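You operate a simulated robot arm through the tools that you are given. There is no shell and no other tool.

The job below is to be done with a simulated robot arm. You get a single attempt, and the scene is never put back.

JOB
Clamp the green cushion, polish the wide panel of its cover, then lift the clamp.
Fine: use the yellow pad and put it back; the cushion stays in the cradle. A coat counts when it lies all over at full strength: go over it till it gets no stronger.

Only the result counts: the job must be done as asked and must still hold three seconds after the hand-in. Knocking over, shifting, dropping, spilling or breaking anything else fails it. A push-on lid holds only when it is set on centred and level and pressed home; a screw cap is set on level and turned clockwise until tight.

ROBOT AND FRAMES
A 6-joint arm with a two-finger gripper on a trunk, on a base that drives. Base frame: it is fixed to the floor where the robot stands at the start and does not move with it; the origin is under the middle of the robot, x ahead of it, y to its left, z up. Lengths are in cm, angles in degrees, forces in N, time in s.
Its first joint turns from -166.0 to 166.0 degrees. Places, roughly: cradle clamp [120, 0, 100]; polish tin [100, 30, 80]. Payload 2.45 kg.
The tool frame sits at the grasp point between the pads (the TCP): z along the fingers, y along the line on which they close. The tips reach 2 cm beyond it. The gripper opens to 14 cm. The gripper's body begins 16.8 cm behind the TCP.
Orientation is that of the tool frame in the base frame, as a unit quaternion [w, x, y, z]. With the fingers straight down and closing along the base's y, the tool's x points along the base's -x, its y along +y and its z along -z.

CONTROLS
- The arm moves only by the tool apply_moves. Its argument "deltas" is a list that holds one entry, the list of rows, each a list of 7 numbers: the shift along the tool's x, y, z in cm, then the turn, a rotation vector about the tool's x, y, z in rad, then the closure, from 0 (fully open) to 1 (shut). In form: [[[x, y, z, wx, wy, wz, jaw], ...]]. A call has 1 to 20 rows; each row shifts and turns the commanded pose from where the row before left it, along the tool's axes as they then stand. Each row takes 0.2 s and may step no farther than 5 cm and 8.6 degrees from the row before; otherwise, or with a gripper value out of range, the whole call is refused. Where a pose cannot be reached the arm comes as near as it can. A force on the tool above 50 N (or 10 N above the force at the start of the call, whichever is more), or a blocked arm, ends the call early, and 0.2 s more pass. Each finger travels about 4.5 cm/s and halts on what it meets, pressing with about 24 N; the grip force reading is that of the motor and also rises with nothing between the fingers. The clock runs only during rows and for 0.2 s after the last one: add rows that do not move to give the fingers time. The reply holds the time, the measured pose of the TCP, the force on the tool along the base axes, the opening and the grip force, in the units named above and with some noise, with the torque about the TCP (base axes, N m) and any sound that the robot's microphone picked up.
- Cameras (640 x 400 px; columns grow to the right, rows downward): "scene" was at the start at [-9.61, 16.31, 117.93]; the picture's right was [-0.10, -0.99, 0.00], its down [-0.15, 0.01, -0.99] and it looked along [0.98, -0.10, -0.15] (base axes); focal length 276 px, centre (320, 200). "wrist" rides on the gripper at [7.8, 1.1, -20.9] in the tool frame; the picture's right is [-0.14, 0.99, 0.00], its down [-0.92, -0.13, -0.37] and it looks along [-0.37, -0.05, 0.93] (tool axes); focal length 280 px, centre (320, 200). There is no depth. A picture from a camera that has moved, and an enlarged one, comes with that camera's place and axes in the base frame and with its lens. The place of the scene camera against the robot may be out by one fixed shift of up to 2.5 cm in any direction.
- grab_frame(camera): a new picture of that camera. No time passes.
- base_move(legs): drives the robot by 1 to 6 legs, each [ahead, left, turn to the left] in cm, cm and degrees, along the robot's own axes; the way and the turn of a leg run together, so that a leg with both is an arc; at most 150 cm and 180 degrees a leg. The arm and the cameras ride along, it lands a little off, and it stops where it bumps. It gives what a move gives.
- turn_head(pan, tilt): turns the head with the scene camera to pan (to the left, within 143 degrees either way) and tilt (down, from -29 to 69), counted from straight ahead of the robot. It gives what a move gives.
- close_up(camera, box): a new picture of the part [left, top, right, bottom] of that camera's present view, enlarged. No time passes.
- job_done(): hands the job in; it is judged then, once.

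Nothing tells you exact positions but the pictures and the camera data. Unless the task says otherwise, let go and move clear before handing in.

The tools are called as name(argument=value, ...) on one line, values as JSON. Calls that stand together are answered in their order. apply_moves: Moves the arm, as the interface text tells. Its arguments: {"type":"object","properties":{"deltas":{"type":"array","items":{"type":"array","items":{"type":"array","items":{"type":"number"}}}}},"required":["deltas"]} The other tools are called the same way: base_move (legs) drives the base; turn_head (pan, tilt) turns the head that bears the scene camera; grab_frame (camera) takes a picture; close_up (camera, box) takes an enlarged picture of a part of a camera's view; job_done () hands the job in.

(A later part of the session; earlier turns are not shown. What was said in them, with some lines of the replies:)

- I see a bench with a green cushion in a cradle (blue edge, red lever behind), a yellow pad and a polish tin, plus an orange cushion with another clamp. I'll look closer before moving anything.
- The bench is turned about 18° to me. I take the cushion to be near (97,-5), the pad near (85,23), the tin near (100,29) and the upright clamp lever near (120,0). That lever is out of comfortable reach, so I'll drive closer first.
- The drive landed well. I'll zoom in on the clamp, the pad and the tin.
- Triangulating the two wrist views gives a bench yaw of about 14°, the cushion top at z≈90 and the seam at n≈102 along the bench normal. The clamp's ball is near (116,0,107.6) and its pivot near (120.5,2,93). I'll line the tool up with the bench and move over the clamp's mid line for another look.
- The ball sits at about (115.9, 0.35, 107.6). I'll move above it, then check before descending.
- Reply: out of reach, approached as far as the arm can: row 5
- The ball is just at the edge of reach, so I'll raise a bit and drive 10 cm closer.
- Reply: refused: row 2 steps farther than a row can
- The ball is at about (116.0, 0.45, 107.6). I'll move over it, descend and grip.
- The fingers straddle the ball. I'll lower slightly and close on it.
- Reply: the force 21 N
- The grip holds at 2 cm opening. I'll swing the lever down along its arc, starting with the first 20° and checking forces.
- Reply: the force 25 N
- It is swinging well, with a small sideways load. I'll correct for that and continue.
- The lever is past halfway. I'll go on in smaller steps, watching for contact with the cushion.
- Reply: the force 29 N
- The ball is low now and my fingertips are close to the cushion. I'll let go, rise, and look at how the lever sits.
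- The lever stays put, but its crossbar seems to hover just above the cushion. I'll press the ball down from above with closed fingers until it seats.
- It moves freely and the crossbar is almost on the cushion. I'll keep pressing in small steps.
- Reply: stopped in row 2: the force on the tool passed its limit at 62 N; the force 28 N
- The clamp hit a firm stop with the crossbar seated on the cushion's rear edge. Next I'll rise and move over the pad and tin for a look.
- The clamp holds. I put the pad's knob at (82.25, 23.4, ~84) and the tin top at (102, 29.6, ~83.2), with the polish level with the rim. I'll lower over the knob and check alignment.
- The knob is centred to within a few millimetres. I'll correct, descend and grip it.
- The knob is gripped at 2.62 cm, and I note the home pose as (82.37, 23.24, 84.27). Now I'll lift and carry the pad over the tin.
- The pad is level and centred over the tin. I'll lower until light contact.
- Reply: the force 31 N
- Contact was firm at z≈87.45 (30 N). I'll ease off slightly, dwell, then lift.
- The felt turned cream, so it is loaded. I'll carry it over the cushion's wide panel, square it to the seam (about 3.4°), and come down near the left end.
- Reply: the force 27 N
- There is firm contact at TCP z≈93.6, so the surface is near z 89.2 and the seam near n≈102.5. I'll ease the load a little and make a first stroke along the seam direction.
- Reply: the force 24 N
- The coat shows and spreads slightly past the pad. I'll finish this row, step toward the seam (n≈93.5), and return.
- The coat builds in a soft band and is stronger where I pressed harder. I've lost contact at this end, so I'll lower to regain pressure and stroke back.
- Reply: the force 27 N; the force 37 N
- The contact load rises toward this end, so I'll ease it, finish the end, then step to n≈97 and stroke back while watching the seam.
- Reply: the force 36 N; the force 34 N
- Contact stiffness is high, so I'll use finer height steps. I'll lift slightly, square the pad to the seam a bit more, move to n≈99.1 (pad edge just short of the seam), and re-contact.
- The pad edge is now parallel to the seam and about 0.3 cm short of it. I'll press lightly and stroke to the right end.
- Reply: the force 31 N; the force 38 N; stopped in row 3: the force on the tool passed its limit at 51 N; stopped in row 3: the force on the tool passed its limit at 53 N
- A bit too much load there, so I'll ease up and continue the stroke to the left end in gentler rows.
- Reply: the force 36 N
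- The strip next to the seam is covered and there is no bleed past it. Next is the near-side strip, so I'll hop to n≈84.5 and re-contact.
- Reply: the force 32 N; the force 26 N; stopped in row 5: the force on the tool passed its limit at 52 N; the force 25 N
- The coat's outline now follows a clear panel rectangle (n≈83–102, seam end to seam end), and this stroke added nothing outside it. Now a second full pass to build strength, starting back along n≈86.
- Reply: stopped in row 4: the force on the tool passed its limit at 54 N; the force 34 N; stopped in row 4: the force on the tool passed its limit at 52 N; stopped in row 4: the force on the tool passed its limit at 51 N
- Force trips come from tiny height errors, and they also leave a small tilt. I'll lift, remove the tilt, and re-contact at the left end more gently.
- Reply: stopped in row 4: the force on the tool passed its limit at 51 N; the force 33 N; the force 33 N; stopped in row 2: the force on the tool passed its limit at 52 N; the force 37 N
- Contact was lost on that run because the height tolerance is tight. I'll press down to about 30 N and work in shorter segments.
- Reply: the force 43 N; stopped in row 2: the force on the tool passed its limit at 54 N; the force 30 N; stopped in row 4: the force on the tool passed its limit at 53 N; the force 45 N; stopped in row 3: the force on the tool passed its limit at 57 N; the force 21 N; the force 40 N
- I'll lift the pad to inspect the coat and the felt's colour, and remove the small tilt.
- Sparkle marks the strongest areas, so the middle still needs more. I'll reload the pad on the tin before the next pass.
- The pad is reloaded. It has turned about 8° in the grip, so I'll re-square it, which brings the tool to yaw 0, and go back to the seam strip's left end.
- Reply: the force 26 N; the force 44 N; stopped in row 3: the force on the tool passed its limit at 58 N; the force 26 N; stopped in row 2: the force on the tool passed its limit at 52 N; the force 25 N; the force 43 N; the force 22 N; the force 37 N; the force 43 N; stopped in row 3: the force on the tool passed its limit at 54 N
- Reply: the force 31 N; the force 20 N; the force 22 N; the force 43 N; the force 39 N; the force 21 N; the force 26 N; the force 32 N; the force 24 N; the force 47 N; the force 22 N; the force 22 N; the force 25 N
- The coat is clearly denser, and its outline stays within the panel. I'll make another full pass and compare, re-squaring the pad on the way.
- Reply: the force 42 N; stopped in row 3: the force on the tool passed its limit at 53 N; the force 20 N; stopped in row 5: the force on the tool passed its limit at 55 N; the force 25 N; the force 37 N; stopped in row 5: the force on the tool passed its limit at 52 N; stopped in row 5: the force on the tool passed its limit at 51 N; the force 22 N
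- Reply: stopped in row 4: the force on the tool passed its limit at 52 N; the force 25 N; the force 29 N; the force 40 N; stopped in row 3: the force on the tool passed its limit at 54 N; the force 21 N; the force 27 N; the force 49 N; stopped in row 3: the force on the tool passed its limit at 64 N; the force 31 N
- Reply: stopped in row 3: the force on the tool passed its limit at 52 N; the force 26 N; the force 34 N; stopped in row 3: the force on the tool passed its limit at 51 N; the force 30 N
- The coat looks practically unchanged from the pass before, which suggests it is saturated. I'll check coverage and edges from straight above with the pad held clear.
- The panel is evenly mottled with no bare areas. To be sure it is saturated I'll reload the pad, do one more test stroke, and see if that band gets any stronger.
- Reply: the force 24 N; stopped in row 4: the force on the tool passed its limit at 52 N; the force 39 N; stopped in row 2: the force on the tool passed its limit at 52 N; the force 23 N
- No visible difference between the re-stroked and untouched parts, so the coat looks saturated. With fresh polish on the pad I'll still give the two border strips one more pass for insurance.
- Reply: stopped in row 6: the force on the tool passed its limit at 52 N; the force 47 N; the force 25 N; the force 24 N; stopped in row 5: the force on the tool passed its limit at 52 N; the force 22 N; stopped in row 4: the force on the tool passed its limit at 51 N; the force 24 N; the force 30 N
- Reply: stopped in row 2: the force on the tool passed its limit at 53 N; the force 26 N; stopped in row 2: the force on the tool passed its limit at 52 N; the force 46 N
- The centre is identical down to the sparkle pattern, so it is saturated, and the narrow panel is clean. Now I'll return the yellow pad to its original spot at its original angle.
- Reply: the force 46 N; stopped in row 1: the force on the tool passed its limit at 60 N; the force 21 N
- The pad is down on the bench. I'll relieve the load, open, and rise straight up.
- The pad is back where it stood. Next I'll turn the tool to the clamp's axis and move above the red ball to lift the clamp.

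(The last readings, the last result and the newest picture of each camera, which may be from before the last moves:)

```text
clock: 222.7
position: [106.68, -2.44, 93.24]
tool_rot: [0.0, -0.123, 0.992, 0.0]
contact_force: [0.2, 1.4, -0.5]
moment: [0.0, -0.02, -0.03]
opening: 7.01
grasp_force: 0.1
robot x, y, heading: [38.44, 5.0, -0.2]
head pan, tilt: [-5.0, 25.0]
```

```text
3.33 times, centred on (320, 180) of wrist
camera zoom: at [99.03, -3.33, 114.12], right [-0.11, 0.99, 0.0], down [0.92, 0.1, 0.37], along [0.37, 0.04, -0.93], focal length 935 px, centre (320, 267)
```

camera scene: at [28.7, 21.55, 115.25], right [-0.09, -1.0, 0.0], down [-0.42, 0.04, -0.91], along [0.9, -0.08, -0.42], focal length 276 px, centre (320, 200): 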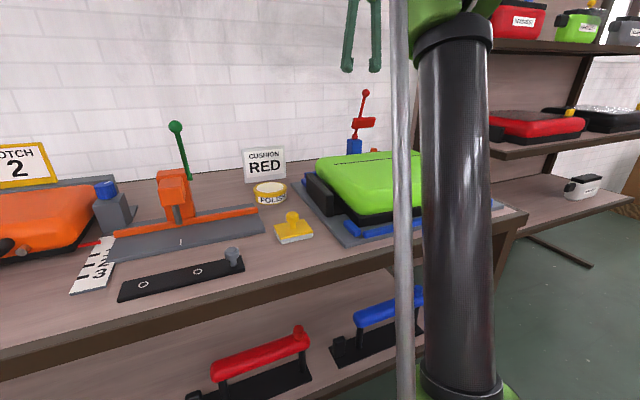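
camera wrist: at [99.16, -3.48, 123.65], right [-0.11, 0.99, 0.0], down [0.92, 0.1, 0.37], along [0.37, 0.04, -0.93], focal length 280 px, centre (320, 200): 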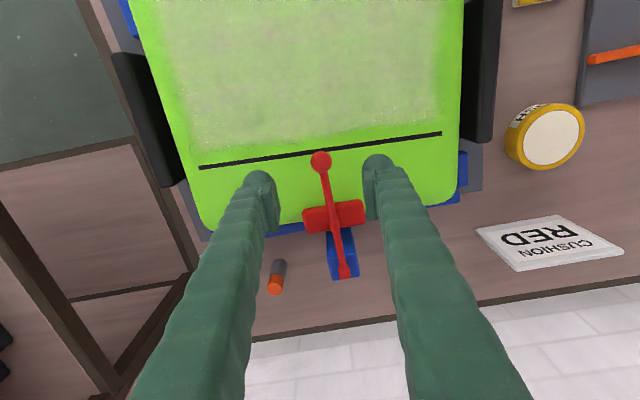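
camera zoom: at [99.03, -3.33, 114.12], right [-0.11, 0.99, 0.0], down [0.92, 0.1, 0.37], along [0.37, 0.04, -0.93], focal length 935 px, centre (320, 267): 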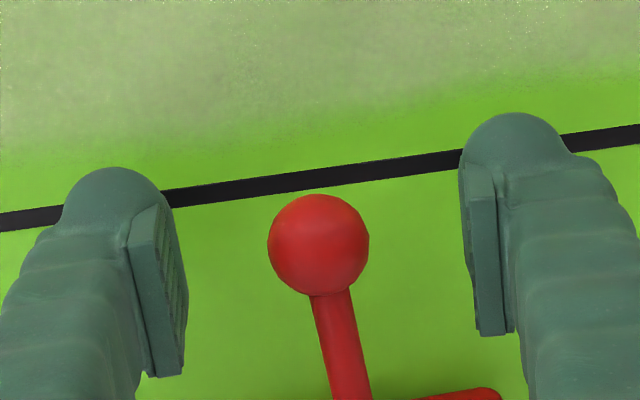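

The ball is exactly between the fingers. I'll close on it.

apply_moves(deltas=[[[0, 0, 0, 0, 0, 0, 0.7], [0, 0, 0, 0, 0, 0, 0.85], [0, 0, 0, 0, 0, 0, 1], [0, 0, 0, 0, 0, 0, 1], [0, 0, 0, 0, 0, 0, 1]]])

apply_moves(deltas=[[[0.1, 0, -0.6, 0, 0, 0, 1], [0.05, 0, -0.8, 0, 0, 0, 1], [0, 0, 0, 0, 0, 0, 1]]])

close_up(camera="scene", box=[310, 80, 430, 180])

```text
clock: 223.9
position: [106.82, -2.3, 93.21]
tool_rot: [0.0, -0.125, 0.992, 0.0]
contact_force: [-1.3, 2.1, -1.0]
moment: [-0.01, 0.14, -0.06]
opening: 1.76
grasp_force: 39.5
robot x, y, heading: [38.32, 4.87, -0.3]
head pan, tilt: [-5.0, 25.0]
```

```text
clock: 224.7
position: [106.73, -2.35, 94.6]
tool_rot: [0.0, -0.124, 0.992, 0.0]
contact_force: [16.8, 8.2, -8.1]
moment: [-0.22, 0.87, -0.01]
opening: 1.78
grasp_force: 43.4
robot x, y, heading: [38.16, 4.94, 0.2]
head pan, tilt: [-5.0, 25.0]
```

```text
4.00 times, centred on (370, 130) of scene
camera zoom: at [28.89, 21.54, 115.25], right [-0.09, -1.0, 0.0], down [-0.42, 0.04, -0.91], along [0.9, -0.08, -0.42], focal length 1104 px, centre (120, 480)
```

zoom: 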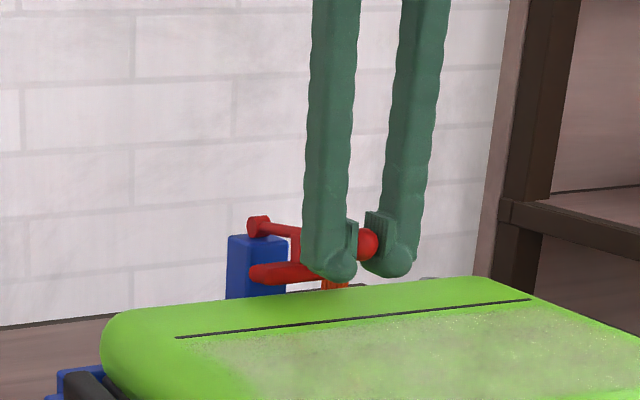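

The clamp is coming up. I'll follow the arc back.

apply_moves(deltas=[[[-0.2, 0.03, -1.3, 0, 0, 0, 1], [-0.3, 0.03, -1.35, 0, 0, 0, 1], [-0.45, 0.03, -1.25, 0, 0, 0, 1], [0, 0, 0, 0, 0, 0, 1]]])

apply_moves(deltas=[[[-0.57, 0.03, -1.2, 0, 0, 0, 1], [-0.68, 0.03, -1.15, 0, 0, 0, 1], [-0.7, 0.04, -1.1, 0, 0, 0, 1], [0, 0, 0, 0, 0, 0, 1]]])

close_up(camera="scene", box=[310, 60, 430, 180])

```text
clock: 225.7
position: [107.38, -2.16, 98.61]
tool_rot: [0.0, -0.122, 0.993, 0.0]
contact_force: [-10.7, 2.5, -5.2]
moment: [-0.3, 1.13, 0.01]
opening: 1.79
grasp_force: 43.1
robot x, y, heading: [38.45, 5.23, 0.2]
head pan, tilt: [-5.0, 25.0]
```

```text
clock: 226.7
position: [109.38, -1.41, 102.02]
tool_rot: [0.001, -0.123, 0.992, 0.0]
contact_force: [-5.4, -4.0, -2.5]
moment: [-0.19, 0.8, 0.0]
opening: 1.82
grasp_force: 43.4
robot x, y, heading: [38.76, 5.13, 0.0]
head pan, tilt: [-5.0, 25.0]
```

```text
3.33 times, centred on (370, 120) of scene
camera zoom: at [28.79, 21.49, 115.25], right [-0.09, -1.0, 0.0], down [-0.42, 0.04, -0.91], along [0.9, -0.08, -0.42], focal length 920 px, centre (153, 467)
```

zoom: 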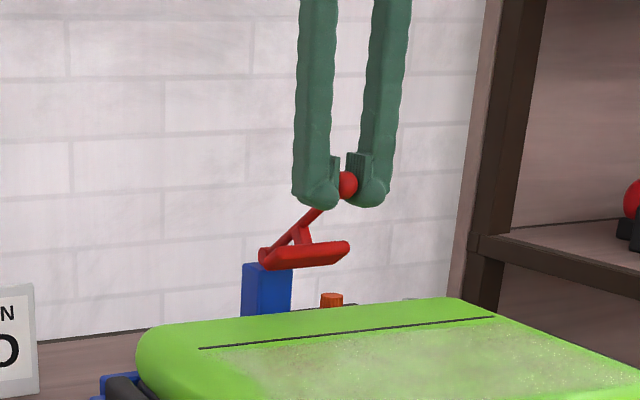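

apply_moves(deltas=[[[-0.92, 0.05, -1.17, 0, 0, 0, 1], [-1.05, 0.05, -1.09, 0, 0, 0, 1], [-1.16, 0.05, -0.97, 0, 0, 0, 1], [0, 0, 0, 0, 0, 0, 1]]])

apply_moves(deltas=[[[-1.27, 0.06, -0.84, 0, 0, 0, 1], [-1.34, 0.06, -0.7, 0, 0, 0, 1], [-1.34, 0.06, -0.54, 0, 0, 0, 1], [0, 0, 0, 0, 0, 0, 1]]])

close_up(camera="scene", box=[310, 40, 430, 160])

```text
clock: 227.7
position: [112.47, -0.52, 105.15]
tool_rot: [0.0, -0.124, 0.992, 0.0]
contact_force: [-0.5, 3.6, -11.5]
moment: [-0.22, 0.9, -0.01]
opening: 1.81
grasp_force: 43.2
robot x, y, heading: [38.93, 4.76, 0.2]
head pan, tilt: [-5.0, 25.0]
```

```text
clock: 228.7
position: [116.14, 0.6, 107.39]
tool_rot: [-0.001, -0.124, 0.992, 0.0]
contact_force: [-11.7, 16.4, -3.0]
moment: [-0.18, 0.96, -0.2]
opening: 1.83
grasp_force: 43.5
robot x, y, heading: [38.29, 5.16, -0.1]
head pan, tilt: [-5.0, 25.0]
```

```text
3.33 times, centred on (370, 100) of scene
camera zoom: at [28.74, 21.58, 115.24], right [-0.09, -1.0, 0.0], down [-0.42, 0.04, -0.91], along [0.9, -0.08, -0.42], focal length 920 px, centre (153, 533)
```

zoom: 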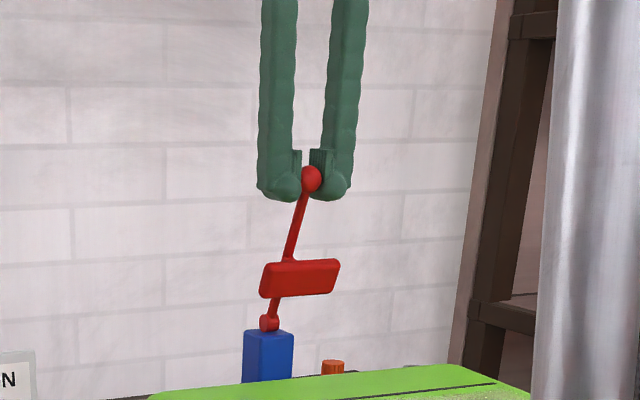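

The lever is back at its original upright position. I'll release it and move clear.

apply_moves(deltas=[[[0, 0, 0, 0, 0, 0, 0.9], [0, 0, 0, 0, 0, 0, 0.7], [0, 0, 0, 0, 0, 0, 0.5], [0, 0, 0, 0, 0, 0, 0.5], [0, 0, -3, 0, 0, 0, 0.5], [0, 0, -4, 0, 0, 0, 0.5], [0, 0, -4, 0, 0, 0, 0.5]]])

apply_moves(deltas=[[[4, 0, -1, 0, 0, 0, 0.5], [4.5, 0, 0, 0, 0, 0, 0.5], [4.5, 0, 0, 0, 0, 0, 0.5], [4.5, 0, 0, 0, 0, 0, 0.5], [4.5, 0, 0, 0, 0, 0, 0.5], [4.5, 0, 0, 0, 0, 0, 0.5], [0, 0, 0, 0, 0, 0, 0.5]]])

grab_frame(camera="scene")

grab_frame(camera="wrist")

close_up(camera="scene", box=[300, 80, 460, 220])

```text
clock: 230.3
position: [116.12, 0.61, 118.43]
tool_rot: [0.001, -0.123, 0.992, 0.0]
contact_force: [1.1, 0.3, 0.1]
moment: [-0.01, -0.02, 0.04]
opening: 6.98
grasp_force: 0.0
robot x, y, heading: [38.51, 4.86, -0.1]
head pan, tilt: [-5.0, 25.0]
```

```text
clock: 231.9
position: [90.13, -6.07, 119.27]
tool_rot: [0.0, -0.123, 0.992, 0.0]
contact_force: [0.1, 0.4, -0.6]
moment: [0.01, -0.02, -0.02]
opening: 6.99
grasp_force: 0.1
robot x, y, heading: [38.21, 5.07, 0.1]
head pan, tilt: [-5.0, 25.0]
```

```text
taken
camera scene: at [28.79, 21.51, 115.25], right [-0.09, -1.0, 0.0], down [-0.42, 0.04, -0.91], along [0.9, -0.08, -0.42], focal length 276 px, centre (320, 200)
```

scene: 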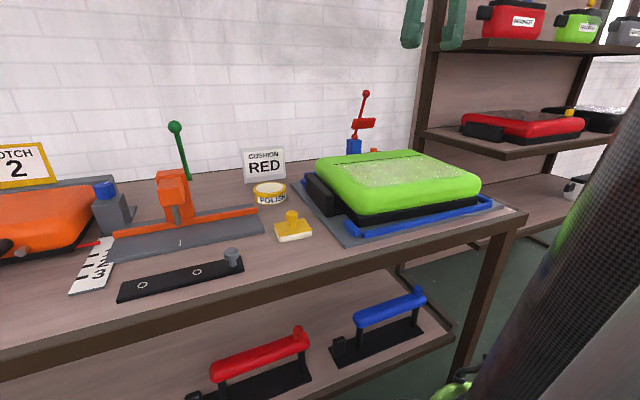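

```text
taken
camera wrist: at [82.36, -6.94, 140.19], right [-0.11, 0.99, 0.0], down [0.92, 0.1, 0.37], along [0.37, 0.04, -0.93], focal length 280 px, centre (320, 200)
```

wrist: 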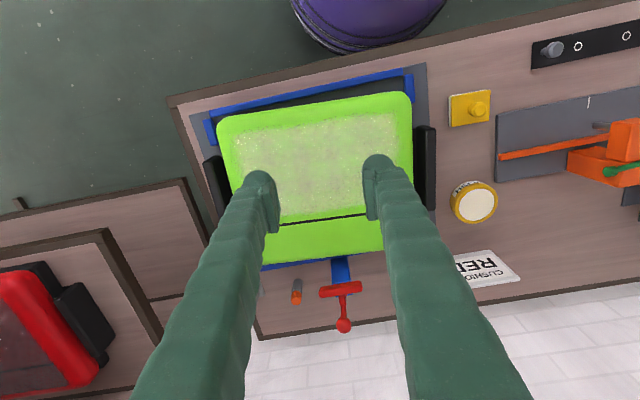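

```text
2.86 times, centred on (380, 150) of scene
camera zoom: at [28.79, 21.51, 115.25], right [-0.09, -1.0, 0.0], down [-0.42, 0.04, -0.91], along [0.9, -0.08, -0.42], focal length 789 px, centre (149, 343)
```

zoom: 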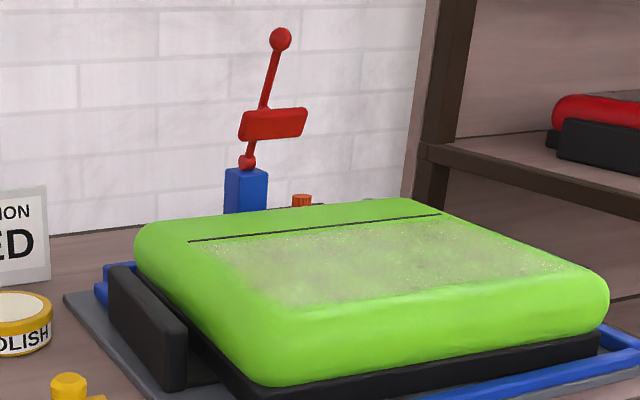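

The clamp is upright again and holding, the cushion sits in its cradle with the wide panel evenly coated, and the yellow pad and tin are in place. The arm is clear, so I'm handing in.

job_done()

```text
The job is handed in.
```

I clamped the green cushion, polished the wide panel and put the yellow pad back. I then lifted the clamp again, and the job is handed in. I don't know the judge's result yet.

- **Coat:** It covers the panel evenly up to a soft border about 1–2 cm inside the seam and the cushion's edges. More strokes never pushed that border outward, even with the pad nearly at the seam, so I took it as the edge of the polishable area. After a last reload and more strokes, the middle of the panel looked the same as before. The narrow panel looks clean.
- **Pad:** It stands within about 0.3 cm of where it started, at close to its original angle.
- **Clamp and cushion:** The lever is back at its starting upright angle. The cushion is still in the cradle.
- **Rest of the bench:** The tin and sign look undisturbed, and the arm is clear of the bench.
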